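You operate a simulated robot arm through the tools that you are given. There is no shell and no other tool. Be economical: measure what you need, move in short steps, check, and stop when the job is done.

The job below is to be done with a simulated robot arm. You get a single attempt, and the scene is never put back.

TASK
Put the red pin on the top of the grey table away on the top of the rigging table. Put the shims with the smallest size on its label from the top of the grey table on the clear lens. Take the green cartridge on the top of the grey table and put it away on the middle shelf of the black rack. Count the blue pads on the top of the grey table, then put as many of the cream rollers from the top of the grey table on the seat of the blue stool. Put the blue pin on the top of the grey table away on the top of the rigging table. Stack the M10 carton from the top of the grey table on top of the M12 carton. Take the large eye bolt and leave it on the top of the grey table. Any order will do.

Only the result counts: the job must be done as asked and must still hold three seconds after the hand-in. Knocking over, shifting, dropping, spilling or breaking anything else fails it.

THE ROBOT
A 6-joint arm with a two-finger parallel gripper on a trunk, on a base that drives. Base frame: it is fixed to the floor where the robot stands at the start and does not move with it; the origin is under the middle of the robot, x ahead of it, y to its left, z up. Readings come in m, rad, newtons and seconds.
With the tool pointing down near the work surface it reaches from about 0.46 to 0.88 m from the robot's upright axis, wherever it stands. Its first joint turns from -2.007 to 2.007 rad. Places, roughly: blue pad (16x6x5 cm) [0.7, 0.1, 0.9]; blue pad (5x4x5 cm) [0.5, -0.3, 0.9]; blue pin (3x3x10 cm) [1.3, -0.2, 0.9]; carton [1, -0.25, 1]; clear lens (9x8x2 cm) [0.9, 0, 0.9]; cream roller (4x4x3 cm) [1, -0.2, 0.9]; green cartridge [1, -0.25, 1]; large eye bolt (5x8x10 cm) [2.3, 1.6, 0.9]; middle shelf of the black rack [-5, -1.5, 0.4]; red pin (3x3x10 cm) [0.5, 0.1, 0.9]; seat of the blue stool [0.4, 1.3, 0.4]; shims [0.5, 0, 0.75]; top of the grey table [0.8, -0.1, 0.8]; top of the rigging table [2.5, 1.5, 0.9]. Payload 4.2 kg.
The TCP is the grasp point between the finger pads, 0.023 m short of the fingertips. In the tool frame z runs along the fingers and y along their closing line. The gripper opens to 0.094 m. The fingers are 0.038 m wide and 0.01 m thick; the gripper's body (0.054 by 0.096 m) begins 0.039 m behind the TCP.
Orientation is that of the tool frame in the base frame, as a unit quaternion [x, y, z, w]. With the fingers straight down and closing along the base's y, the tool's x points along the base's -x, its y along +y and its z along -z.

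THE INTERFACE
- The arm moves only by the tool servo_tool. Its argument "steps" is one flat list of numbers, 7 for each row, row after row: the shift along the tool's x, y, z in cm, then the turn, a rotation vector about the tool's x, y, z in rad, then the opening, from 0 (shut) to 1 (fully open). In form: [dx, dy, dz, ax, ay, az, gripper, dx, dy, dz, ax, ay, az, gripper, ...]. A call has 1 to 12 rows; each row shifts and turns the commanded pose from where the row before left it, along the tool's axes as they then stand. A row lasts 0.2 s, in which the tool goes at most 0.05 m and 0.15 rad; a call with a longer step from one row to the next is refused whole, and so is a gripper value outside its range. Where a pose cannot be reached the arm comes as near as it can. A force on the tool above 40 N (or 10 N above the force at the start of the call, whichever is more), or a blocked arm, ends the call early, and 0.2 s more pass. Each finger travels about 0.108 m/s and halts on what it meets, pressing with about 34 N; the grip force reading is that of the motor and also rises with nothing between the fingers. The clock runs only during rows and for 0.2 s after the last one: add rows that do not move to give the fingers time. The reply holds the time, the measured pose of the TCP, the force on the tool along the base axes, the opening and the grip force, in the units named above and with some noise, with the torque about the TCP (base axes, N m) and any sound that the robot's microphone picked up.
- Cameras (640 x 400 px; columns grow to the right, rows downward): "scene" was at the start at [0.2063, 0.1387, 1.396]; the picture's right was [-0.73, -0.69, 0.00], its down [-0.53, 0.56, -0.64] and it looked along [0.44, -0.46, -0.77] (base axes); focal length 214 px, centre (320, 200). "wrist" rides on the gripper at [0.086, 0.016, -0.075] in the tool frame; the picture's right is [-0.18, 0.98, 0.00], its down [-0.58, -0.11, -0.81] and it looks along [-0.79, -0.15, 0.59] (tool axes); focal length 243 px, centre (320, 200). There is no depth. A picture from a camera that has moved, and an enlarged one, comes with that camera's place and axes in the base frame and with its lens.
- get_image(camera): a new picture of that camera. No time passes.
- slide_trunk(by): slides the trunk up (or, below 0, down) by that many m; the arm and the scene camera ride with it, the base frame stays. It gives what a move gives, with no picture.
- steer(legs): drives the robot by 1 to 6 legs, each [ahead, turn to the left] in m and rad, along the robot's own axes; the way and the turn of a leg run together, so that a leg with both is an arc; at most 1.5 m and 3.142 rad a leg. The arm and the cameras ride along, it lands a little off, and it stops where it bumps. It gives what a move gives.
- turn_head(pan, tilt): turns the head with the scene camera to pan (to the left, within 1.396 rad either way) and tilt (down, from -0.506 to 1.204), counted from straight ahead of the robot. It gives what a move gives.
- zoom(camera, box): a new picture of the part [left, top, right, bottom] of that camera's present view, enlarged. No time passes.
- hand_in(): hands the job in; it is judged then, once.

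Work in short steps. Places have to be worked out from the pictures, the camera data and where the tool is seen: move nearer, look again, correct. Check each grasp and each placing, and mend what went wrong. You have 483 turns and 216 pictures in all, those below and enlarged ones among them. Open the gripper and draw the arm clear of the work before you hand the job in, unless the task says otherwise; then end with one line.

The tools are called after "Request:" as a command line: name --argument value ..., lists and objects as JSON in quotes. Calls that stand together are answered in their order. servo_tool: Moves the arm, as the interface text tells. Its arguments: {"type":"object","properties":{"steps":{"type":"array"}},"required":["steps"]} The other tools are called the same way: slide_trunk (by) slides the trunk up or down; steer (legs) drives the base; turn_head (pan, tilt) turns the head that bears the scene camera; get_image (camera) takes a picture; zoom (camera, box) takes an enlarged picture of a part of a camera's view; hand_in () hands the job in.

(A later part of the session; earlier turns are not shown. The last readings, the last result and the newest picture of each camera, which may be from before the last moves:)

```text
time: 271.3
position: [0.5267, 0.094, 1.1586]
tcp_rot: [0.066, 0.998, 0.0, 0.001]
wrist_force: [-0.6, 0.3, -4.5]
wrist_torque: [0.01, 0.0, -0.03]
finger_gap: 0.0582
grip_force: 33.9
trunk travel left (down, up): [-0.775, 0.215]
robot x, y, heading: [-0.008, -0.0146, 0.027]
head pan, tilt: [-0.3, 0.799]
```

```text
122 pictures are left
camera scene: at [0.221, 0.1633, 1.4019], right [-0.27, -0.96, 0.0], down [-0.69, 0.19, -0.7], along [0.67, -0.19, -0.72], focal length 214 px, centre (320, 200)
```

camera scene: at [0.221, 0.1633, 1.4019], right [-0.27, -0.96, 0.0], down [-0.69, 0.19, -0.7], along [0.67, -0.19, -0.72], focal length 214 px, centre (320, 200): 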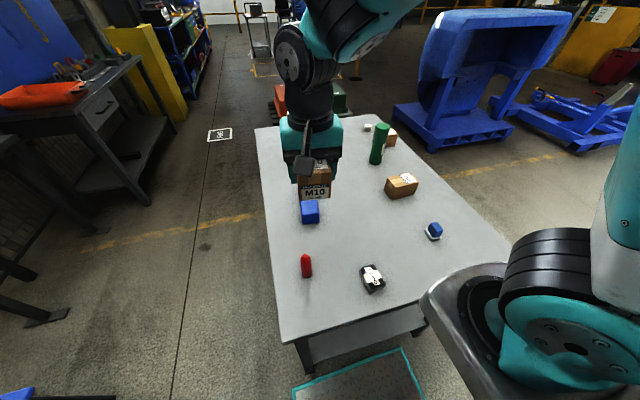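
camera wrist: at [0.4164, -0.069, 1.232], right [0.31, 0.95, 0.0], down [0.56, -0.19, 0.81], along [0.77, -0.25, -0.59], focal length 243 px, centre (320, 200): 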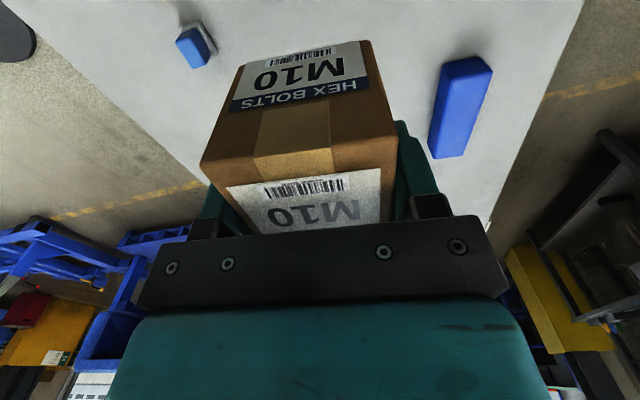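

Request:
zoom --camera "scene" --box '[370, 160, 434, 210]'

```text
8.00 times, centred on (402, 185) of scene
camera zoom: at [0.221, 0.1633, 1.4019], right [-0.27, -0.96, 0.0], down [-0.69, 0.19, -0.7], along [0.67, -0.19, -0.72], focal length 1716 px, centre (-336, 320)
```

zoom: 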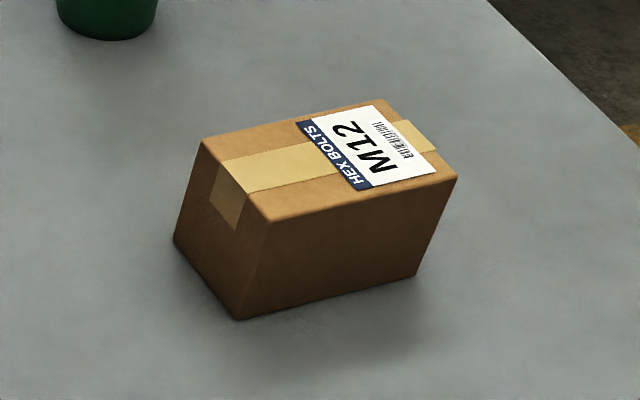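

M12: centre (0.696,-0.273), long axis nearly along y, top z≈0.909. I rotate M10 by ~80° so the cartons align.

Request:
servo_tool --steps '[0, 0, 0, 0, 0, 0.139, 0, 0, 0, 0, 0, 0, 0.139, 0, 0, 0, 0, 0, 0, 0.139, 0, 0, 0, 0, 0, 0, 0.139, 0, 0, 0, 0, 0, 0, 0.139, 0, 0, 0, 0, 0, 0, 0.139, 0, 0, 0, 0, 0, 0, 0.139, 0, 0, 0, 0, 0, 0, 0.139, 0, 0, 0, 4, 0, 0, 0.139, 0, 0, 0, 4, 0, 0, 0.139, 0]'

Request:
servo_tool --steps '[-3.75, 1.5, 0, 0, 0, 0, 0, -3.75, 1.5, 0, 0, 0, 0, 0, -3.75, 1.5, 0, 0, 0, 0, 0, -3.75, 1.5, 0, 0, 0, 0, 0, -3.75, 1.5, 0, 0, 0, 0, 0, -3.75, 1.5, 0, 0, 0, 0, 0, -3.75, 1.5, 0, 0, 0, 0, 0, -3.75, 1.5, 0, 0, 0, 0, 0, -3.75, 1.5, 0, 0, 0, 0, 0, -3.75, 1.5, 0, 0, 0, 0, 0, 0, 0, 0, 0, 0, 0, 0]'

Request:
get_image --camera "wrist"

Request:
zoom --camera "scene" --box '[340, 110, 468, 210]'

```text
time: 273.5
position: [0.5265, 0.0926, 1.0771]
tcp_rot: [0.692, 0.722, 0.002, 0.0]
wrist_force: [-0.2, 0.3, -3.6]
wrist_torque: [0.04, -0.02, -0.01]
finger_gap: 0.0578
grip_force: 34.3
trunk travel left (down, up): [-0.775, 0.215]
robot x, y, heading: [-0.0017, -0.0152, 0.03]
head pan, tilt: [-0.3, 0.799]
```

```text
time: 275.9
position: [0.693, -0.2759, 1.0766]
tcp_rot: [0.69, 0.723, 0.0, 0.0]
wrist_force: [-0.5, 0.3, -3.7]
wrist_torque: [0.06, 0.01, 0.03]
finger_gap: 0.058
grip_force: 34.4
trunk travel left (down, up): [-0.775, 0.215]
robot x, y, heading: [-0.006, -0.0097, 0.025]
head pan, tilt: [-0.3, 0.799]
```

```text
120 pictures are left
camera wrist: at [0.7062, -0.1888, 1.1521], right [0.99, -0.14, 0.0], down [-0.08, -0.59, 0.81], along [-0.11, -0.8, -0.59], focal length 243 px, centre (320, 200)
```

wrist: 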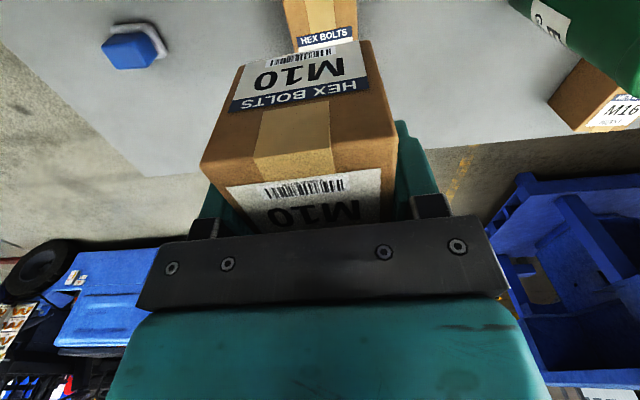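

```text
4.00 times, centred on (404, 160) of scene
camera zoom: at [0.221, 0.1631, 1.4019], right [-0.27, -0.96, 0.0], down [-0.69, 0.19, -0.7], along [0.67, -0.19, -0.72], focal length 858 px, centre (-16, 360)
```

zoom: 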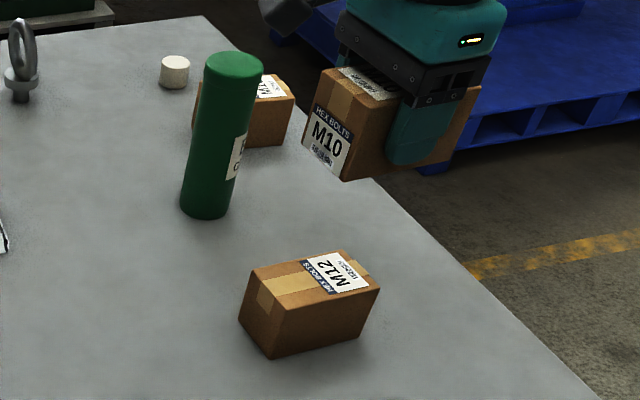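

M10 hangs aligned above M12. Lower to ~1.5 cm above and check.

Request:
servo_tool --steps '[0.2, 0.3, 4, 0, 0, 0, 0, 0, 0, 4, 0, 0, 0, 0, 0, 0, 3.5, 0, 0, 0, 0, 0, 0, 0, 0, 0, 0, 0]'

Request:
zoom --camera "scene" --box '[360, 140, 440, 210]'

Request:
get_image --camera "wrist"

```text
time: 276.9
position: [0.6969, -0.2736, 0.9626]
tcp_rot: [0.691, 0.723, 0.0, 0.001]
wrist_force: [-0.3, -0.5, -4.2]
wrist_torque: [0.02, -0.02, -0.03]
finger_gap: 0.0581
grip_force: 34.1
trunk travel left (down, up): [-0.775, 0.215]
robot x, y, heading: [-0.0029, -0.0172, 0.027]
head pan, tilt: [-0.3, 0.799]
```

```text
5.71 times, centred on (400, 175) of scene
camera zoom: at [0.2209, 0.1631, 1.4019], right [-0.27, -0.96, 0.0], down [-0.69, 0.19, -0.7], along [0.67, -0.19, -0.72], focal length 1226 px, centre (-137, 343)
```

zoom: 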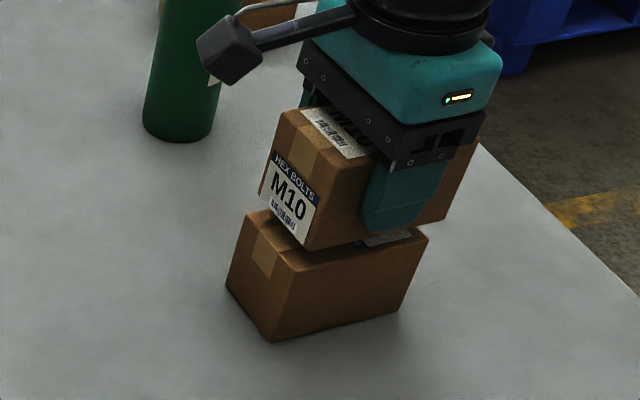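

```text
117 pictures are left
camera wrist: at [0.7096, -0.185, 1.038], right [0.99, -0.14, 0.0], down [-0.08, -0.59, 0.81], along [-0.11, -0.8, -0.59], focal length 243 px, centre (320, 200)
```

wrist: 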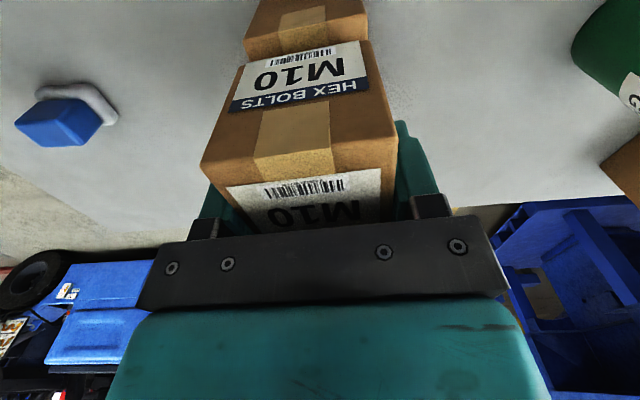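

Small correction (-4 mm x, +7 mm y), then lower to contact.

Request:
servo_tool --steps '[0.7, -0.4, 0, 0, 0, 0, 0, 0, 0, 0.8, 0, 0, 0, 0, 0, 0, 0.5, 0, 0, 0, 0, 0, 0, 0, 0, 0, 0, 0]'

Request:
servo_tool --steps '[0, 0, 0.2, 0, 0, 0, 0, 0, 0, 0.2, 0, 0, 0, 0, 0, 0, 0, 0, 0, 0, 0]'

Request:
zoom --camera "scene" --box '[360, 140, 440, 210]'

```text
time: 277.9
position: [0.6925, -0.2657, 0.9496]
tcp_rot: [0.691, 0.723, 0.001, 0.001]
wrist_force: [0.6, -0.5, -4.2]
wrist_torque: [0.01, -0.02, 0.04]
finger_gap: 0.0578
grip_force: 33.7
trunk travel left (down, up): [-0.775, 0.215]
robot x, y, heading: [-0.0003, -0.0139, 0.026]
head pan, tilt: [-0.3, 0.799]
```

```text
time: 278.7
position: [0.6911, -0.2661, 0.947]
tcp_rot: [0.691, 0.723, 0.001, 0.002]
wrist_force: [-0.4, -0.4, 27.1]
wrist_torque: [-0.03, 0.73, 0.01]
finger_gap: 0.0579
grip_force: 33.7
trunk travel left (down, up): [-0.775, 0.215]
robot x, y, heading: [-0.0064, -0.0168, 0.03]
head pan, tilt: [-0.3, 0.799]
```

```text
5.71 times, centred on (400, 175) of scene
camera zoom: at [0.2199, 0.1635, 1.4023], right [-0.27, -0.96, 0.0], down [-0.69, 0.19, -0.7], along [0.67, -0.19, -0.72], focal length 1226 px, centre (-137, 343)
```

zoom: 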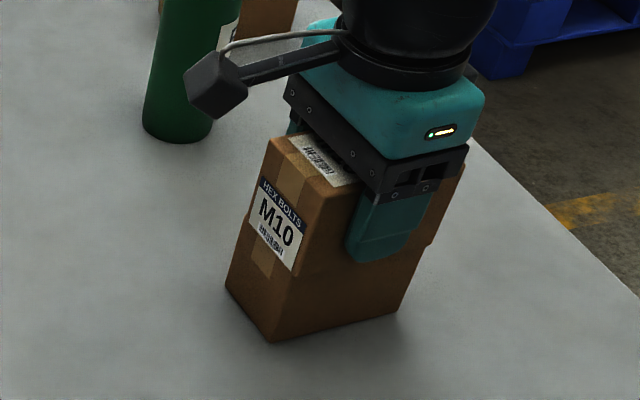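

Well stacked. Ease off, open, and rise.

Request:
servo_tool --steps '[0, 0, -0.2, 0, 0, 0, 0, 0, 0, 0, 0, 0, 0, 0.75, 0, 0, 0, 0, 0, 0, 0.85, 0, 0, 0, 0, 0, 0, 0.85, 0, 0, -3, 0, 0, 0, 0.85, 0, 0, -4, 0, 0, 0, 0.85, 0, 0, -5, 0, 0, 0, 0.85, 0, 0, -5, 0, 0, 0, 0.85]'

Request:
zoom --camera "scene" --box '[340, 110, 468, 210]'

```text
time: 280.5
position: [0.6915, -0.2645, 1.1162]
tcp_rot: [0.69, 0.724, 0.0, 0.0]
wrist_force: [-0.8, 0.6, -0.4]
wrist_torque: [-0.02, 0.04, 0.0]
finger_gap: 0.0795
grip_force: 0.0
trunk travel left (down, up): [-0.775, 0.215]
robot x, y, heading: [-0.0055, -0.0159, 0.026]
head pan, tilt: [-0.3, 0.799]
```

```text
4.00 times, centred on (404, 160) of scene
camera zoom: at [0.2213, 0.163, 1.4018], right [-0.27, -0.96, 0.0], down [-0.69, 0.19, -0.7], along [0.67, -0.19, -0.72], focal length 858 px, centre (-16, 360)
```

zoom: 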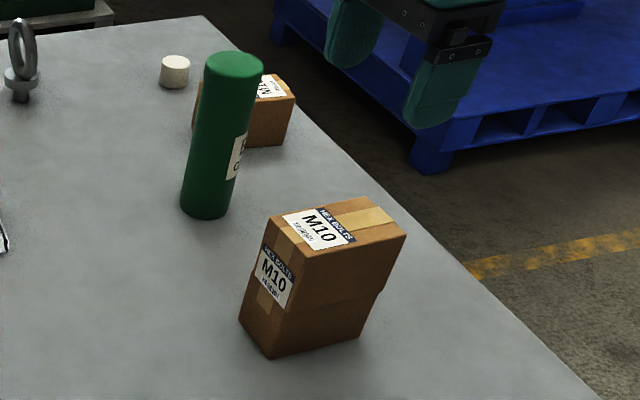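

M10 stands on M12. Next the red pin: rotate the tool back and move toward it.

Request:
servo_tool --steps '[0, 0, -4, 0, 0, -0.138, 1, 3, 0, -1, 0, 0, -0.138, 1, 3, 0, 0, 0, 0, -0.138, 1, 3, 0, 0, 0, 0, -0.138, 1, 3, 0, 0, 0, 0, -0.138, 1, 0, 0, 0, 0, 0, -0.138, 1, 0, 0, 0, 0, 0, -0.138, 1, 0, 0, 0, 0, 0, -0.138, 1, 0, 0, 0, 0, 0, -0.138, 1, 0, 0, 0, 0, 0, -0.138, 1, 0, 0, 0, 0, 0, -0.138, 1]'

Request:
turn_head --pan 0.0 --tilt 1.0

Request:
get_image --camera "scene"

```text
time: 282.9
position: [0.6463, -0.1559, 1.1661]
tcp_rot: [0.002, 1.0, 0.0, 0.001]
wrist_force: [-0.3, 0.0, -0.4]
wrist_torque: [-0.01, 0.02, 0.01]
finger_gap: 0.0941
grip_force: 0.0
trunk travel left (down, up): [-0.775, 0.215]
robot x, y, heading: [-0.0046, -0.0145, 0.027]
head pan, tilt: [-0.3, 0.799]
```

```text
time: 283.7
position: [0.6461, -0.1558, 1.1671]
tcp_rot: [0.004, 1.0, 0.001, 0.001]
wrist_force: [-0.1, -0.3, 1.0]
wrist_torque: [-0.01, 0.01, 0.02]
finger_gap: 0.0942
grip_force: 0.1
trunk travel left (down, up): [-0.775, 0.215]
robot x, y, heading: [-0.0032, -0.0118, 0.025]
head pan, tilt: [0.0, 1.0]
```

```text
114 pictures are left
camera scene: at [0.2128, 0.1867, 1.3868], right [0.03, -1.0, 0.0], down [-0.84, -0.02, -0.54], along [0.54, 0.01, -0.84], focal length 214 px, centre (320, 200)
```

scene: 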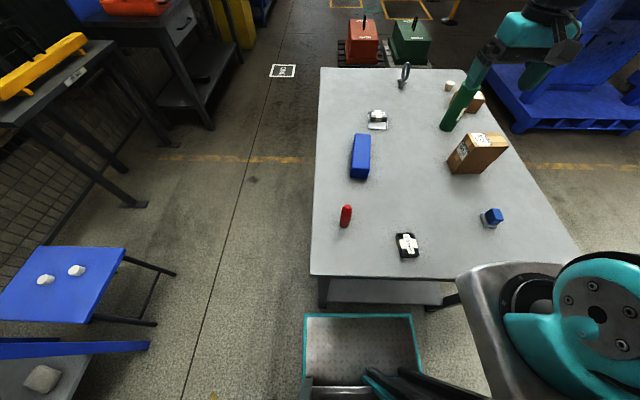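

Red pin at about (0.475,0.1225). Move above it.

Request:
servo_tool --steps '[2.44, 4, 0, 0, 0, 0, 1, 2.44, 4, 0, 0, 0, 0, 1, 2.44, 4, 0, 0, 0, 0, 1, 2.44, 4, 0, 0, 0, 0, 1, 2.44, 4, 0, 0, 0, 0, 1, 2.44, 4, 0, 0, 0, 0, 1, 2.44, 4, 0, 0, 0, 0, 1, 0, 0, 4.5, 0, 0, 0, 1, 0, 0, 4.5, 0, 0, 0, 1, 0, 0, 4.5, 0, 0, 0, 1, 0, 0, 0, 0, 0, 0, 1]'

Request:
get_image --camera "wrist"

```text
time: 286.1
position: [0.4777, 0.1232, 1.0297]
tcp_rot: [0.002, 1.0, 0.0, 0.001]
wrist_force: [-0.7, 0.2, 0.1]
wrist_torque: [0.02, -0.02, 0.02]
finger_gap: 0.0942
grip_force: 0.0
trunk travel left (down, up): [-0.775, 0.215]
robot x, y, heading: [-0.0039, -0.0192, 0.032]
head pan, tilt: [0.0, 1.0]
```

```text
113 pictures are left
camera wrist: at [0.3912, 0.1406, 1.1056], right [0.19, 0.98, 0.0], down [0.58, -0.11, 0.81], along [0.79, -0.15, -0.59], focal length 243 px, centre (320, 200)
```

wrist: 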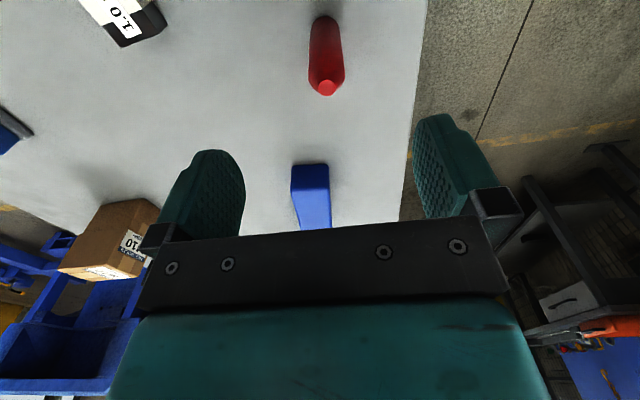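

Pin top at (0.478,0.129). Correct +0.5 cm, descend, grip, lift.

Request:
servo_tool --steps '[0, 0.5, 4, 0, 0, 0, 1, 0, 0, 4, 0, 0, 0, 1, 0, 0, 3.8, 0, 0, 0, 1, 0, 0, 0, 0, 0, 0, 1, 0, 0, 0, 0, 0, 0, 0, 0, 0, 0, 0, 0, 0, 0, 0, 0, 0, 0, 0, 0, 0, 0, 0, 0, 0, 0, 0, 0]'

Request:
servo_tool --steps '[0, 0, -3, 0, 0, 0, 0, 0, 0, -5, 0, 0, 0, 0, 0, 0, -5, 0, 0, 0, 0, 0, 0, -5, 0, 0, 0, 0, 0, 0, -5, 0, 0, 0, 0, 0, 0, -5, 0, 0, 0, 0]'

Request:
get_image --camera "wrist"

```text
time: 287.9
position: [0.4775, 0.1283, 0.9124]
tcp_rot: [0.002, 1.0, 0.0, 0.001]
wrist_force: [-0.2, -0.1, -0.3]
wrist_torque: [-0.07, 0.01, 0.01]
finger_gap: 0.0262
grip_force: 34.0
trunk travel left (down, up): [-0.775, 0.215]
robot x, y, heading: [-0.0032, -0.0117, 0.028]
head pan, tilt: [0.0, 1.0]
```

```text
time: 289.3
position: [0.4764, 0.1314, 1.1931]
tcp_rot: [0.003, 1.0, 0.0, 0.0]
wrist_force: [0.0, 0.6, -3.2]
wrist_torque: [0.02, 0.02, -0.03]
finger_gap: 0.0267
grip_force: 33.9
trunk travel left (down, up): [-0.775, 0.215]
robot x, y, heading: [-0.0042, -0.011, 0.028]
head pan, tilt: [0.0, 1.0]
```

```text
112 pictures are left
camera wrist: at [0.3899, 0.1476, 1.2691], right [0.19, 0.98, 0.0], down [0.58, -0.11, 0.81], along [0.79, -0.15, -0.59], focal length 243 px, centre (320, 200)
```

wrist: 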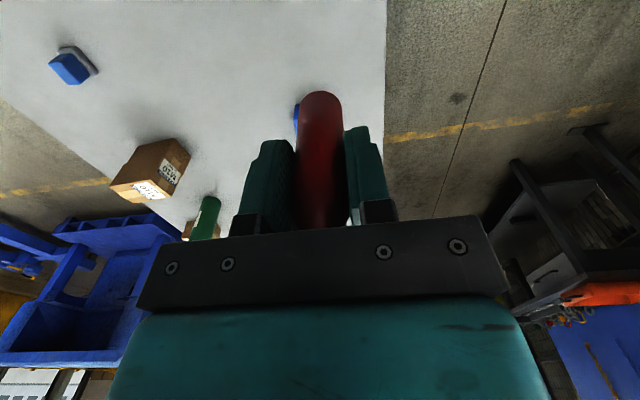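

Red pin held. Raise the trunk and drive around to the rigging table.

Request:
slide_trunk --by 0.15

Request:
steer --legs '[[-0.15, 0], [0, 1.543], [0.62, 0], [0, -1.538], [1.5, 0], [1.5, 0]]'

```text
time: 291.0
position: [0.4763, 0.1297, 1.3428]
tcp_rot: [0.003, 1.0, 0.0, 0.001]
wrist_force: [0.1, -0.2, -3.0]
wrist_torque: [0.0, 0.03, 0.03]
finger_gap: 0.0268
grip_force: 33.8
trunk travel left (down, up): [-0.925, 0.065]
robot x, y, heading: [-0.0035, -0.0109, 0.029]
head pan, tilt: [0.0, 1.0]
```

```text
time: 317.1
position: [3.3001, 0.9624, 1.3431]
tcp_rot: [-0.028, 1.0, 0.0, 0.001]
wrist_force: [-0.5, 0.4, -3.3]
wrist_torque: [0.0, 0.0, 0.01]
finger_gap: 0.0264
grip_force: 34.2
trunk travel left (down, up): [-0.925, 0.065]
robot x, y, heading: [2.8304, 0.7839, 0.087]
head pan, tilt: [0.0, 1.0]
```

Slightly off in y; correct with a small right turn, step ahead, then turn to face the rigging table.

Request:
steer --legs '[[0, -0.587], [0.15, 0], [0, 2.07]]'

Request:
slide_trunk --by -0.15

Request:
turn_head --pan -0.3 --tilt 0.9

Request:
get_image --camera "scene"

```text
time: 325.0
position: [2.8392, 1.2038, 1.3436]
tcp_rot: [-0.688, 0.726, 0.0, 0.0]
wrist_force: [0.0, 0.2, -3.8]
wrist_torque: [-0.07, 0.0, 0.0]
finger_gap: 0.0266
grip_force: 34.0
trunk travel left (down, up): [-0.925, 0.065]
robot x, y, heading: [2.9606, 0.7172, 1.545]
head pan, tilt: [0.0, 1.0]
```

```text
time: 326.8
position: [2.8396, 1.2042, 1.1929]
tcp_rot: [-0.688, 0.726, 0.0, 0.001]
wrist_force: [0.2, -0.3, -3.2]
wrist_torque: [-0.04, 0.01, 0.01]
finger_gap: 0.0265
grip_force: 34.1
trunk travel left (down, up): [-0.775, 0.215]
robot x, y, heading: [2.9602, 0.7142, 1.546]
head pan, tilt: [0.0, 1.0]
```

```text
time: 327.6
position: [2.8401, 1.2038, 1.1933]
tcp_rot: [-0.688, 0.726, 0.001, 0.0]
wrist_force: [-1.0, -0.2, -3.6]
wrist_torque: [0.0, 0.0, -0.03]
finger_gap: 0.0268
grip_force: 33.9
trunk travel left (down, up): [-0.775, 0.215]
robot x, y, heading: [2.96, 0.718, 1.551]
head pan, tilt: [-0.3, 0.901]
```

```text
111 pictures are left
camera scene: at [2.7932, 0.9441, 1.394], right [0.95, -0.31, 0.0], down [-0.25, -0.74, -0.62], along [0.2, 0.59, -0.78], focal length 214 px, centre (320, 200)
```

scene: 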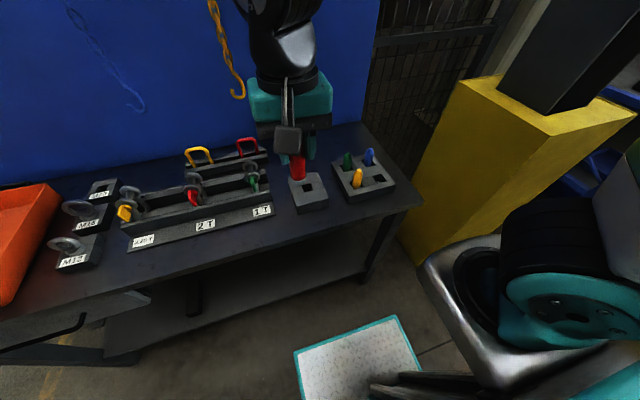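

Move the red pin above the front-right well (3.12,1.333).

Request:
servo_tool --steps '[-2.05, -3.9, 0, 0, 0, 0, 0, -2.05, -3.9, 0, 0, 0, 0, 0, -2.05, -3.9, 0, 0, 0, 0, 0, -2.05, -3.9, 0, 0, 0, 0, 0, -2.05, -3.9, 0, 0, 0, 0, 0, -2.05, -3.9, 0, 0, 0, 0, 0, -2.05, -3.9, 0, 0, 0, 0, 0, 0, 0, 4, 0, 0, 0, 0, 0, 0, 4, 0, 0, 0, 0, 0, 0, 3, 0, 0, 0, 0, 0, 0, 0, 0, 0, 0, 0]'

Request:
get_image --camera "wrist"

Request:
zoom --camera "scene" --box '[320, 120, 416, 204]'

```text
time: 330.0
position: [3.1199, 1.3336, 1.0843]
tcp_rot: [-0.688, 0.726, 0.001, 0.001]
wrist_force: [-0.6, -0.2, -3.7]
wrist_torque: [0.0, -0.01, 0.0]
finger_gap: 0.0268
grip_force: 34.1
trunk travel left (down, up): [-0.775, 0.215]
robot x, y, heading: [2.9592, 0.7144, 1.548]
head pan, tilt: [-0.3, 0.901]
```

```text
110 pictures are left
camera wrist: at [3.0981, 1.2485, 1.1589], right [-0.97, 0.24, 0.0], down [0.14, 0.57, 0.81], along [0.19, 0.78, -0.59], focal length 243 px, centre (320, 200)
```

wrist: 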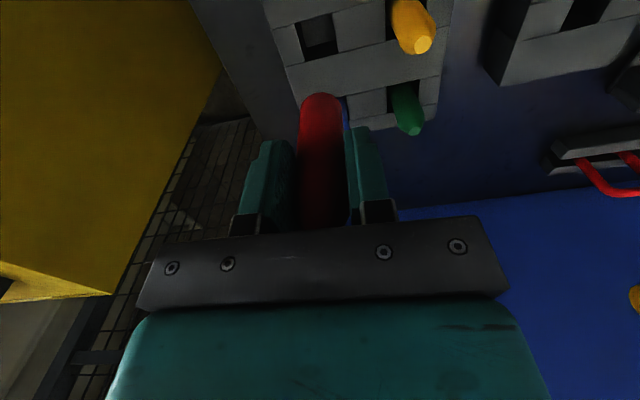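

```text
4.76 times, centred on (368, 162) of scene
camera zoom: at [2.7934, 0.9441, 1.394], right [0.95, -0.32, 0.0], down [-0.25, -0.74, -0.62], along [0.2, 0.59, -0.78], focal length 1021 px, centre (91, 381)
```

zoom: 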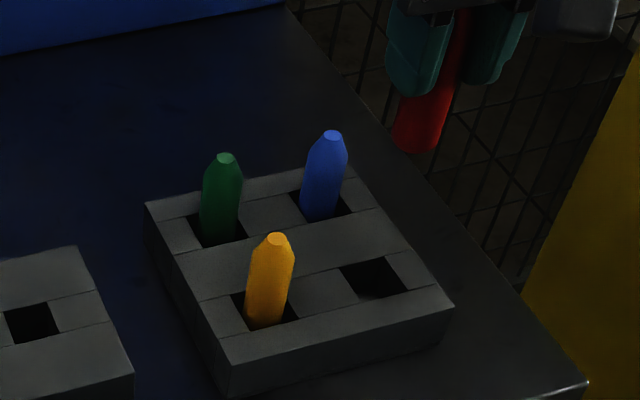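

Well centre (3.122,1.335). Small correction; descend to just above.

Request:
servo_tool --steps '[-0.15, -0.2, 4, 0, 0, 0, 0, 0, 0, 4, 0, 0, 0, 0, 0, 0, 1.8, 0, 0, 0, 0, 0, 0, 0, 0, 0, 0, 0]'

Request:
get_image --camera "wrist"

Request:
zoom --camera "scene" --box '[340, 125, 412, 188]'

```text
time: 331.0
position: [3.12, 1.3356, 0.9845]
tcp_rot: [-0.688, 0.726, 0.001, 0.0]
wrist_force: [-0.4, -0.1, -2.9]
wrist_torque: [0.0, 0.0, -0.01]
finger_gap: 0.0265
grip_force: 34.2
trunk travel left (down, up): [-0.775, 0.215]
robot x, y, heading: [2.9593, 0.7151, 1.549]
head pan, tilt: [-0.3, 0.901]
```

```text
108 pictures are left
camera wrist: at [3.0989, 1.251, 1.0608], right [-0.97, 0.24, 0.0], down [0.14, 0.57, 0.81], along [0.19, 0.78, -0.59], focal length 243 px, centre (320, 200)
```

wrist: 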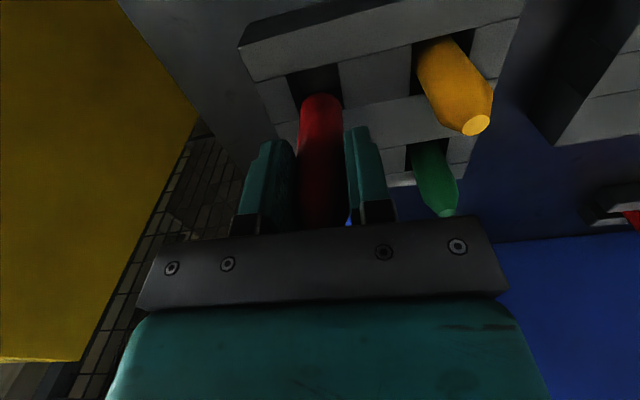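

```text
6.35 times, centred on (376, 156) of scene
camera zoom: at [2.7934, 0.9441, 1.394], right [0.95, -0.32, 0.0], down [-0.25, -0.74, -0.62], along [0.2, 0.59, -0.78], focal length 1362 px, centre (-36, 476)
```

zoom: 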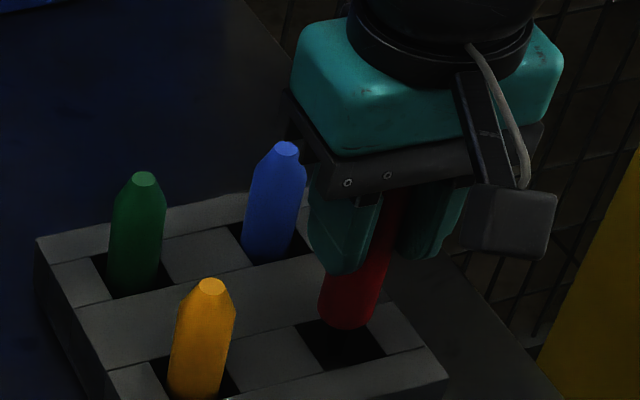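

Aligned. Lower into the well.

Request:
servo_tool --steps '[-0.1, 0, 1.5, 0, 0, 0, 0, 0, 0, 0.8, 0, 0, 0, 0, 0, 0, 0.8, 0, 0, 0, 0, 0, 0, 0, 0, 0, 0, 0]'

Request:
zoom --camera "scene" --box '[340, 125, 412, 188]'

```text
time: 332.0
position: [3.1213, 1.3358, 0.9533]
tcp_rot: [-0.688, 0.725, 0.001, 0.0]
wrist_force: [0.3, 0.0, -3.4]
wrist_torque: [-0.01, 0.01, -0.03]
finger_gap: 0.0267
grip_force: 34.4
trunk travel left (down, up): [-0.775, 0.215]
robot x, y, heading: [2.9618, 0.7205, 1.553]
head pan, tilt: [-0.3, 0.901]
```

```text
6.35 times, centred on (376, 156) of scene
camera zoom: at [2.7934, 0.9442, 1.394], right [0.95, -0.32, 0.0], down [-0.25, -0.74, -0.62], along [0.2, 0.59, -0.78], focal length 1362 px, centre (-36, 476)
```

zoom: 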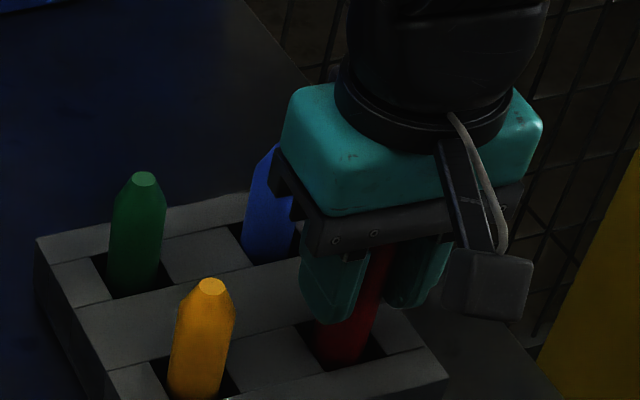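

Request:
servo_tool --steps '[0, 0, 0.8, 0, 0, 0, 0, 0, 0, 0.5, 0, 0, 0, 0, 0, 0, 0.4, 0, 0, 0, 0, 0, 0, 0, 0, 0, 0, 0]'

Request:
servo_tool --steps '[0, 0, 0.2, 0, 0, 0, 0, 0, 0, 0.2, 0, 0, 0, 0, 0, 0, 0, 0, 0, 0, 0]'

```text
time: 333.0
position: [3.1214, 1.3365, 0.9378]
tcp_rot: [-0.688, 0.726, 0.001, 0.0]
wrist_force: [0.3, 0.3, -3.0]
wrist_torque: [0.04, 0.01, -0.03]
finger_gap: 0.0266
grip_force: 34.0
trunk travel left (down, up): [-0.775, 0.215]
robot x, y, heading: [2.959, 0.7161, 1.552]
head pan, tilt: [-0.3, 0.901]
```

```text
time: 333.8
position: [3.1233, 1.3355, 0.9335]
tcp_rot: [-0.688, 0.726, 0.001, 0.0]
wrist_force: [-0.4, 0.1, -3.9]
wrist_torque: [-0.02, 0.03, -0.04]
finger_gap: 0.0267
grip_force: 33.6
trunk travel left (down, up): [-0.775, 0.215]
robot x, y, heading: [2.9589, 0.7174, 1.552]
head pan, tilt: [-0.3, 0.901]
```

Bottom is near z 0.871; release gently and rise.

Request:
servo_tool --steps '[0, 0, 0, 0, 0, 0, 0.35, 0, 0, 0, 0, 0, 0, 0.45, 0, 0, 0, 0, 0, 0, 0.45, 0, 0, -3, 0, 0, 0, 0.45, 0, 0, -4, 0, 0, 0, 0.45, 0, 0, -5, 0, 0, 0, 0.45, 0, 0, -5, 0, 0, 0, 0.45, 0, 0, -5, 0, 0, 0, 1]'

Request:
zoom --camera "scene" --box '[320, 120, 416, 204]'

```text
time: 335.6
position: [3.1249, 1.3339, 1.152]
tcp_rot: [-0.688, 0.726, 0.0, 0.0]
wrist_force: [-0.5, 0.6, -0.1]
wrist_torque: [-0.03, -0.01, -0.03]
finger_gap: 0.094
grip_force: 0.0
trunk travel left (down, up): [-0.775, 0.215]
robot x, y, heading: [2.9625, 0.7174, 1.548]
head pan, tilt: [-0.3, 0.901]
```

```text
4.76 times, centred on (368, 162) of scene
camera zoom: at [2.7934, 0.9445, 1.3939], right [0.95, -0.32, 0.0], down [-0.25, -0.74, -0.62], along [0.2, 0.59, -0.78], focal length 1021 px, centre (91, 381)
```

zoom: 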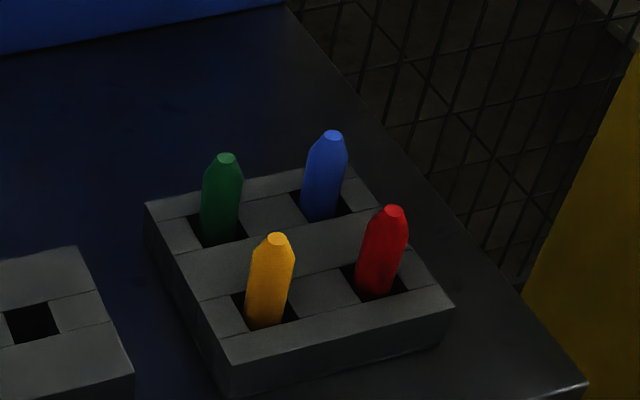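

All four pins seated. Now drive back toward the front and look at the black rack before choosing how to grasp the cartridge.

Request:
servo_tool --steps '[3, 3, -3, 0, 0, 0, 0.5, 3, 3, -2, 0, 0, 0, 0.5]'

Request:
steer --legs '[[0, 1.62], [1.5, 0], [1.5, 0]]'

Request:
turn_head --pan 0.4 --tilt 0.2

Request:
get_image --camera "scene"

```text
refused: row 1 steps farther than a row can; nothing moved
```

```text
time: 354.0
position: [-0.6754, 0.8064, 1.1525]
tcp_rot: [1.0, -0.009, -0.001, 0.0]
wrist_force: [-0.8, -0.2, 0.5]
wrist_torque: [0.02, 0.0, 0.0]
finger_gap: 0.094
grip_force: 0.0
trunk travel left (down, up): [-0.775, 0.215]
robot x, y, heading: [-0.0561, 0.6648, -3.125]
head pan, tilt: [-0.3, 0.901]
```

```text
time: 355.1
position: [-0.6755, 0.8064, 1.1522]
tcp_rot: [1.0, -0.01, -0.001, 0.0]
wrist_force: [-0.4, -0.7, -0.1]
wrist_torque: [0.0, 0.0, -0.02]
finger_gap: 0.0939
grip_force: 0.1
trunk travel left (down, up): [-0.775, 0.215]
robot x, y, heading: [-0.0523, 0.6676, -3.128]
head pan, tilt: [0.4, 0.201]
```

```text
104 pictures are left
camera scene: at [-0.2855, 0.4292, 1.4555], right [-0.4, 0.92, 0.0], down [0.18, 0.08, -0.98], along [-0.9, -0.39, -0.2], focal length 214 px, centre (320, 200)
```

scene: 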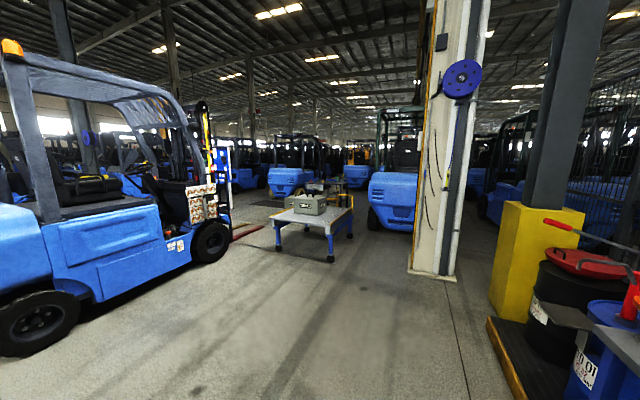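

Request:
zoom --camera "scene" --box '[200, 130, 440, 280]'

```text
2.67 times, centred on (320, 205) of scene
camera zoom: at [-0.2855, 0.4292, 1.4555], right [-0.4, 0.92, 0.0], down [0.18, 0.08, -0.98], along [-0.9, -0.39, -0.2], focal length 572 px, centre (320, 187)
```

zoom: 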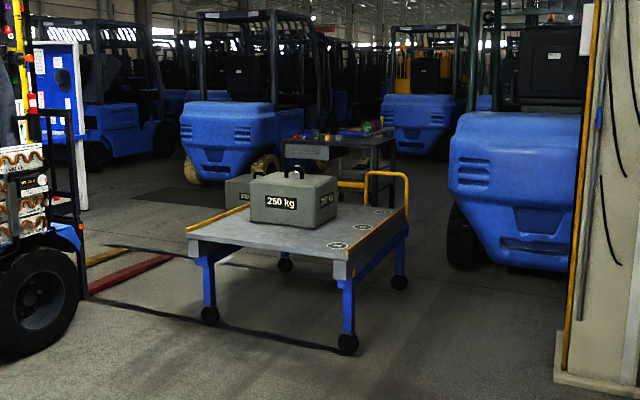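

The black rack is seen behind a cart. I drive closer for a reconnaissance (arm retracted) along the free lane.

Request:
steer --legs '[[0, 0.1], [1.5, 0], [0.7, 0]]'

Request:
turn_head --pan 0.5 --tilt 0.3

Request:
get_image --camera "scene"

```text
time: 366.3
position: [-2.8494, 0.5057, 1.1513]
tcp_rot: [0.999, 0.038, -0.001, 0.0]
wrist_force: [0.6, -0.1, 0.2]
wrist_torque: [0.0, -0.02, -0.01]
finger_gap: 0.094
grip_force: 0.1
trunk travel left (down, up): [-0.775, 0.215]
robot x, y, heading: [-2.2158, 0.4228, -3.031]
head pan, tilt: [0.4, 0.201]
```

```text
time: 367.0
position: [-2.8498, 0.5039, 1.1512]
tcp_rot: [0.999, 0.039, -0.001, -0.001]
wrist_force: [-0.1, -0.2, 0.0]
wrist_torque: [0.02, -0.03, 0.03]
finger_gap: 0.094
grip_force: 0.0
trunk travel left (down, up): [-0.775, 0.215]
robot x, y, heading: [-2.2114, 0.4245, -3.025]
head pan, tilt: [0.499, 0.3]
```

```text
102 pictures are left
camera scene: at [-2.4206, 0.1589, 1.4463], right [-0.57, 0.82, 0.0], down [0.24, 0.17, -0.96], along [-0.78, -0.55, -0.3], focal length 214 px, centre (320, 200)
```

scene: 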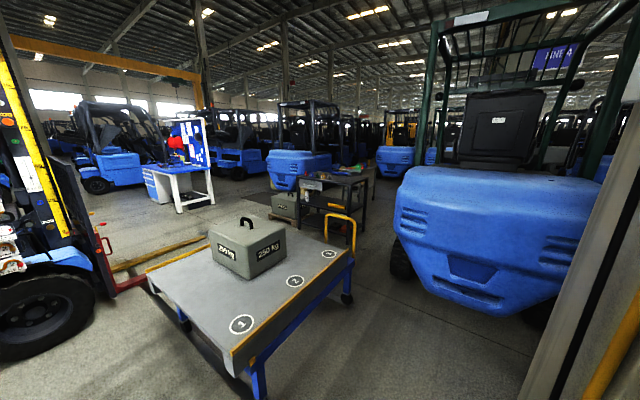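

Request:
zoom --camera "scene" --box '[230, 140, 390, 240]'

```text
4.00 times, centred on (310, 190) of scene
camera zoom: at [-2.4206, 0.1589, 1.4463], right [-0.57, 0.82, 0.0], down [0.24, 0.17, -0.96], along [-0.78, -0.55, -0.3], focal length 858 px, centre (360, 240)
```

zoom: 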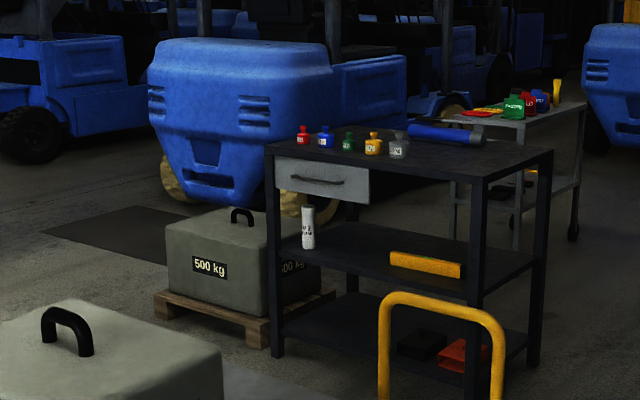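

The rack's middle shelf is open with good headroom; cartridges stand upright there. The lane past the cart and forklift is narrow, so I go a bit nearer for a better look.

Request:
steer --legs '[[0, 0.06], [1.0, 0]]'

Request:
slide_trunk --by 0.2

Request:
turn_head --pan 0.5 --tilt 0.7

Request:
get_image --camera "scene"

```text
time: 370.7
position: [-3.3332, 0.4341, 1.1527]
tcp_rot: [1.0, 0.03, 0.001, 0.001]
wrist_force: [0.5, -1.0, -0.6]
wrist_torque: [0.05, -0.01, -0.03]
finger_gap: 0.0938
grip_force: 0.1
trunk travel left (down, up): [-0.775, 0.215]
robot x, y, heading: [-2.6988, 0.344, 3.09]
head pan, tilt: [0.499, 0.3]
stopped in leg 2: the robot was blocked; the commanded pose is now the measured one
```

```text
time: 373.1
position: [-3.3135, 0.4366, 1.1586]
tcp_rot: [0.999, 0.03, 0.025, 0.0]
wrist_force: [-0.4, 0.3, 0.8]
wrist_torque: [0.0, 0.02, -0.01]
finger_gap: 0.0939
grip_force: 0.1
trunk travel left (down, up): [-0.796, 0.194]
robot x, y, heading: [-2.6955, 0.3431, 3.091]
head pan, tilt: [0.499, 0.3]
stopped: the arm was blocked; the commanded pose is now the measured one
```

```text
time: 373.9
position: [-3.3154, 0.4362, 1.1608]
tcp_rot: [0.999, 0.028, 0.023, 0.0]
wrist_force: [-0.5, -0.1, -0.9]
wrist_torque: [-0.02, 0.01, -0.06]
finger_gap: 0.0939
grip_force: 0.1
trunk travel left (down, up): [-0.796, 0.194]
robot x, y, heading: [-2.697, 0.3373, 3.091]
head pan, tilt: [0.499, 0.7]
```

```text
100 pictures are left
camera scene: at [-2.9297, 0.1188, 1.4326], right [-0.43, 0.9, 0.0], down [0.58, 0.28, -0.77], along [-0.69, -0.33, -0.64], focal length 214 px, centre (320, 200)
```

scene: 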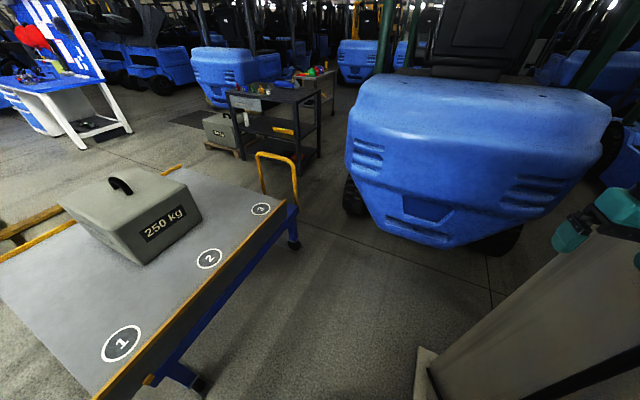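

The arm touched the column on the right. I back straight off and tuck the arm to the left before going on.

Request:
steer --legs '[[-0.5, 0]]'

Request:
get_image --camera "wrist"

Request:
turn_head --pan -0.3 --tilt 0.4

Request:
get_image --camera "scene"

```text
time: 376.9
position: [-2.8176, 0.4128, 1.1565]
tcp_rot: [0.999, 0.027, 0.025, 0.0]
wrist_force: [0.7, -0.5, -1.1]
wrist_torque: [0.0, 0.0, 0.0]
finger_gap: 0.0937
grip_force: 0.1
trunk travel left (down, up): [-0.796, 0.194]
robot x, y, heading: [-2.1987, 0.3206, 3.092]
head pan, tilt: [0.499, 0.7]
```

```text
99 pictures are left
camera wrist: at [-2.7351, 0.4011, 1.2372], right [-0.13, -0.99, -0.01], down [-0.63, 0.08, 0.78], along [-0.77, 0.11, -0.63], focal length 243 px, centre (320, 200)
```

wrist: 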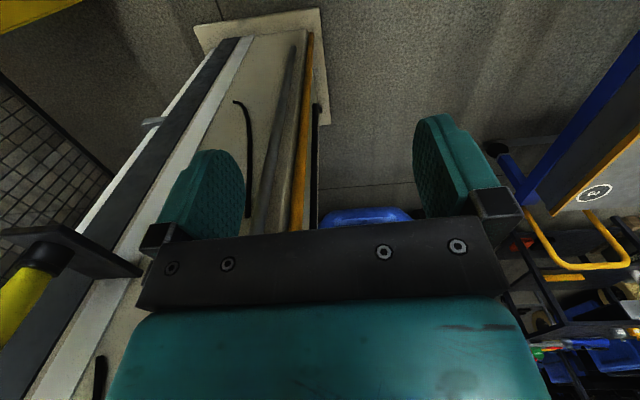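

```text
time: 378.0
position: [-2.8184, 0.412, 1.1571]
tcp_rot: [0.999, 0.027, 0.024, 0.0]
wrist_force: [0.4, 0.9, 0.2]
wrist_torque: [-0.01, 0.01, 0.02]
finger_gap: 0.0938
grip_force: 0.1
trunk travel left (down, up): [-0.796, 0.194]
robot x, y, heading: [-2.1959, 0.3145, 3.087]
head pan, tilt: [-0.3, 0.4]
```

```text
98 pictures are left
camera scene: at [-2.4448, 0.1617, 1.4585], right [0.35, 0.94, 0.0], down [0.37, -0.13, -0.92], along [-0.86, 0.32, -0.39], focal length 214 px, centre (320, 200)
```

scene: 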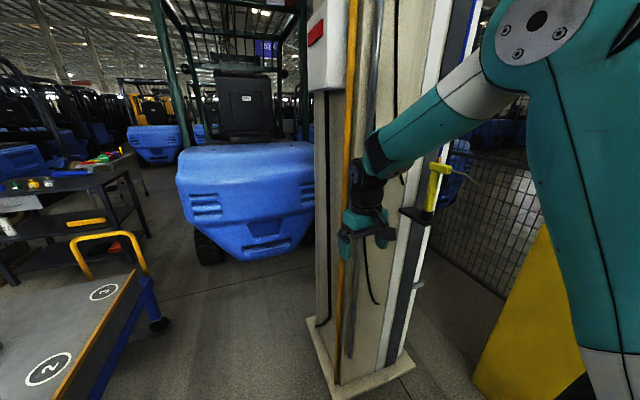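

The direct lane past the forklift is too tight; the lane on the other side of the cart (y≈-1.85) looks usable. First I fetch the cartridge from the right side of the grey table. Turn around and drive to about (-0.35,-0.93).

Request:
steer --legs '[[0, 2.598], [1.5, 0], [0.72, 0], [0, 0.55]]'

Request:
turn_head --pan 0.0 --tilt 0.5

Request:
get_image --camera "scene"

```text
time: 396.9
position: [0.386, -0.8627, 1.1582]
tcp_rot: [-0.068, 0.997, 0.0, -0.024]
wrist_force: [0.4, -0.7, 0.6]
wrist_torque: [0.0, 0.01, -0.02]
finger_gap: 0.0941
grip_force: 0.1
trunk travel left (down, up): [-0.796, 0.194]
robot x, y, heading: [-0.2453, -0.8155, 0.027]
head pan, tilt: [-0.3, 0.4]
```

```text
time: 397.7
position: [0.3862, -0.8623, 1.1576]
tcp_rot: [-0.067, 0.997, -0.001, -0.025]
wrist_force: [-0.3, -0.3, -0.7]
wrist_torque: [-0.04, 0.01, 0.0]
finger_gap: 0.0937
grip_force: 0.0
trunk travel left (down, up): [-0.796, 0.194]
robot x, y, heading: [-0.2406, -0.8175, 0.029]
head pan, tilt: [0.0, 0.499]
```

```text
97 pictures are left
camera scene: at [-0.0023, -0.6154, 1.4494], right [0.03, -1.0, 0.0], down [-0.48, -0.01, -0.88], along [0.88, 0.02, -0.48], focal length 214 px, centre (320, 200)
```

scene: 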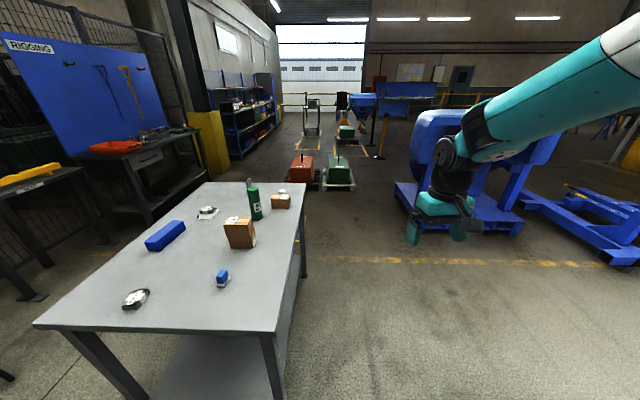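

Drive along the right side of the table and turn to face the cartridge.

Request:
steer --legs '[[0, -0.171], [1.15, 0], [0, 1.713]]'

Request:
turn_head --pan 0.0 --tilt 0.8

Request:
get_image --camera "scene"

```text
time: 408.4
position: [0.9746, -0.3654, 1.157]
tcp_rot: [0.738, -0.674, 0.019, 0.018]
wrist_force: [-1.2, -0.3, 0.3]
wrist_torque: [0.03, 0.01, -0.05]
finger_gap: 0.0937
grip_force: 0.2
trunk travel left (down, up): [-0.796, 0.194]
robot x, y, heading: [0.9033, -0.9891, 1.554]
head pan, tilt: [0.0, 0.499]
```

```text
time: 409.2
position: [0.9752, -0.3648, 1.1578]
tcp_rot: [0.738, -0.674, 0.017, 0.016]
wrist_force: [0.5, -0.4, -0.7]
wrist_torque: [0.03, -0.03, 0.02]
finger_gap: 0.0942
grip_force: 0.0
trunk travel left (down, up): [-0.796, 0.194]
robot x, y, heading: [0.9011, -0.9894, 1.556]
head pan, tilt: [0.0, 0.799]
```

```text
96 pictures are left
camera scene: at [0.7129, -0.7544, 1.4234], right [1.0, -0.01, 0.0], down [-0.01, -0.72, -0.7], along [0.01, 0.7, -0.72], focal length 214 px, centre (320, 200)
```

scene: 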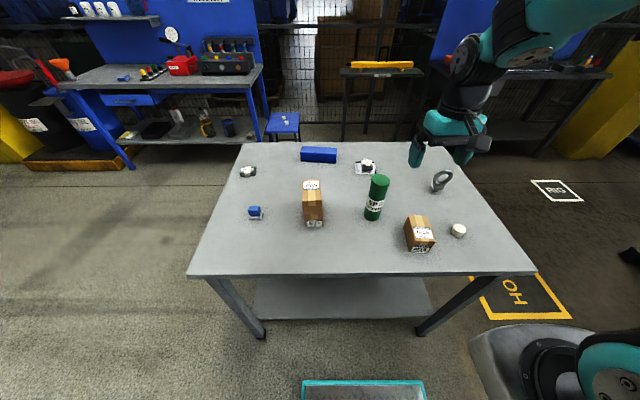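

Request:
zoom --camera "scene" --box '[330, 155, 450, 255]'

```text
4.00 times, centred on (390, 205) of scene
camera zoom: at [0.7129, -0.7544, 1.4234], right [1.0, -0.01, 0.0], down [-0.01, -0.72, -0.7], along [0.01, 0.7, -0.72], focal length 858 px, centre (40, 180)
```

zoom: 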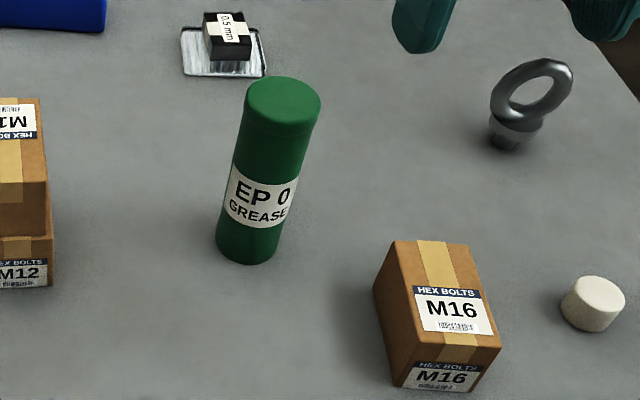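

Cartridge centre (0.900,-0.273), top ≈1.007. I pitch the tool to horizontal (pointing at the cartridge) up here first.

Request:
servo_tool --steps '[0, 0, 0, 0, 0, 0.09, 1, 0, 0, 0, 0, -0.1473, 0, 1, 0, 0, 0, 0, -0.1473, 0, 1, 0, 0, 0, 0, -0.1473, 0, 1, 0, 0, 0, 0, -0.1473, 0, 1, 0, 0, 0, 0, -0.1473, 0, 1, 0, 0, 0, 0, -0.1473, 0, 1, 0, 0, 0, 0, -0.1473, 0, 1, 0, 0, 0, 0, -0.1473, 0, 1, 0, 0, 0, 0, -0.1473, 0, 1, 0, 0, 0, 0, -0.1473, 0, 1, 0, 0, 0, 0, -0.1473, 0, 1]'

Request:
get_image --camera "wrist"

Request:
get_image --camera "scene"

```text
time: 411.8
position: [0.9772, -0.3149, 1.193]
tcp_rot: [0.528, -0.525, -0.472, -0.472]
wrist_force: [0.1, 0.1, 0.6]
wrist_torque: [-0.03, -0.02, 0.02]
finger_gap: 0.0941
grip_force: 0.1
out of reach, approached as far as the arm can: row 8, 9, 10, 11, 12
trunk travel left (down, up): [-0.796, 0.194]
robot x, y, heading: [0.9035, -0.9906, 1.549]
head pan, tilt: [0.0, 0.799]
```

```text
94 pictures are left
camera wrist: at [0.9616, -0.3985, 1.1159], right [-0.98, 0.02, 0.18], down [0.11, -0.74, 0.67], along [0.14, 0.68, 0.72], focal length 243 px, centre (320, 200)
```

wrist: 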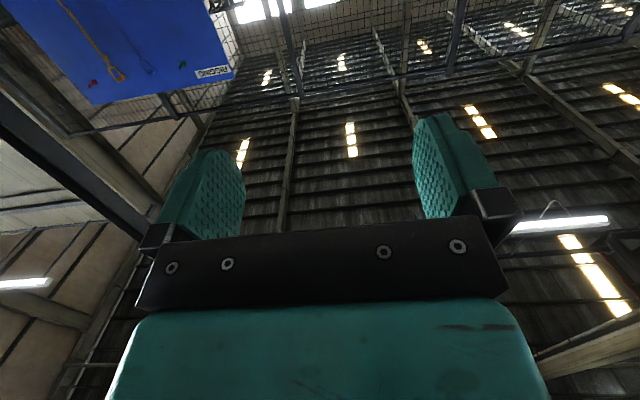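

```text
93 pictures are left
camera scene: at [0.7129, -0.7547, 1.4234], right [1.0, -0.01, 0.0], down [-0.01, -0.72, -0.7], along [0.01, 0.7, -0.72], focal length 214 px, centre (320, 200)
```

scene: 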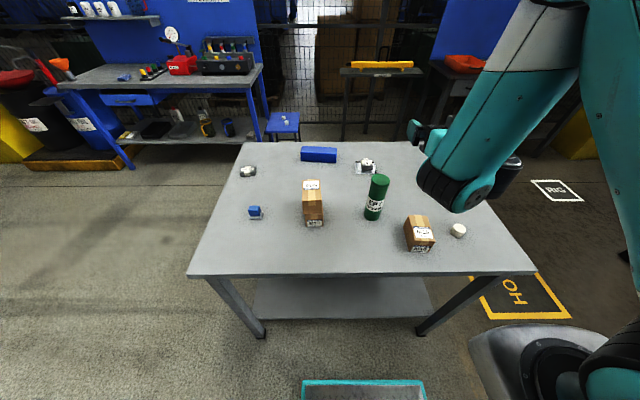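

The horizontal pose needs more distance from the robot. I back up 0.25 m, then lower and extend the tool there.

Request:
steer --legs '[[-0.25, 0]]'

Request:
servo_tool --steps '[2, 2, 3, 0, 0, 0, 1, 4, 2, 1, 0, 0, 0, 1, 4, 2, 0, 0, 0, 0, 1, 4, 1.5, 0, 0, 0, 0, 1, 2, 0, 0, 0, 0, 0, 1, 0, 0, 0, 0, 0, 0, 1]'

Request:
get_image --camera "scene"

```text
time: 413.7
position: [0.9728, -0.5673, 1.1926]
tcp_rot: [0.527, -0.525, -0.472, -0.473]
wrist_force: [-0.1, 0.6, -0.1]
wrist_torque: [0.02, -0.01, -0.04]
finger_gap: 0.0943
grip_force: 0.0
trunk travel left (down, up): [-0.796, 0.194]
robot x, y, heading: [0.8959, -1.2428, 1.556]
head pan, tilt: [0.0, 0.799]
```

```text
time: 415.1
position: [0.8871, -0.496, 1.0529]
tcp_rot: [0.529, -0.526, -0.471, -0.471]
wrist_force: [0.1, 0.6, -0.2]
wrist_torque: [-0.02, -0.02, -0.04]
finger_gap: 0.0941
grip_force: 0.0
out of reach, approached as far as the arm can: row 2, 3, 4, 5
trunk travel left (down, up): [-0.796, 0.194]
robot x, y, heading: [0.903, -1.2406, 1.555]
head pan, tilt: [0.0, 0.799]
```

```text
92 pictures are left
camera scene: at [0.709, -1.0068, 1.4234], right [1.0, -0.01, 0.0], down [-0.01, -0.72, -0.7], along [0.01, 0.7, -0.72], focal length 214 px, centre (320, 200)
```

scene: 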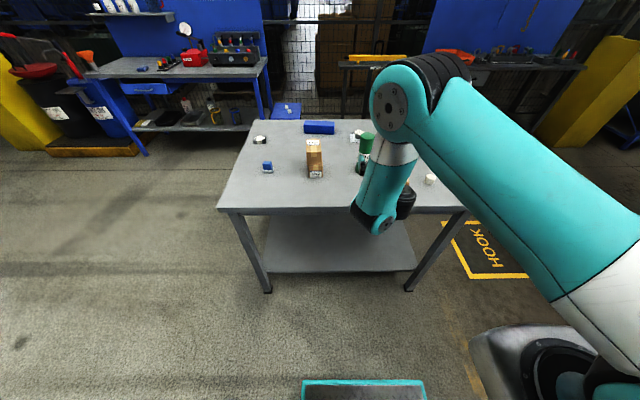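

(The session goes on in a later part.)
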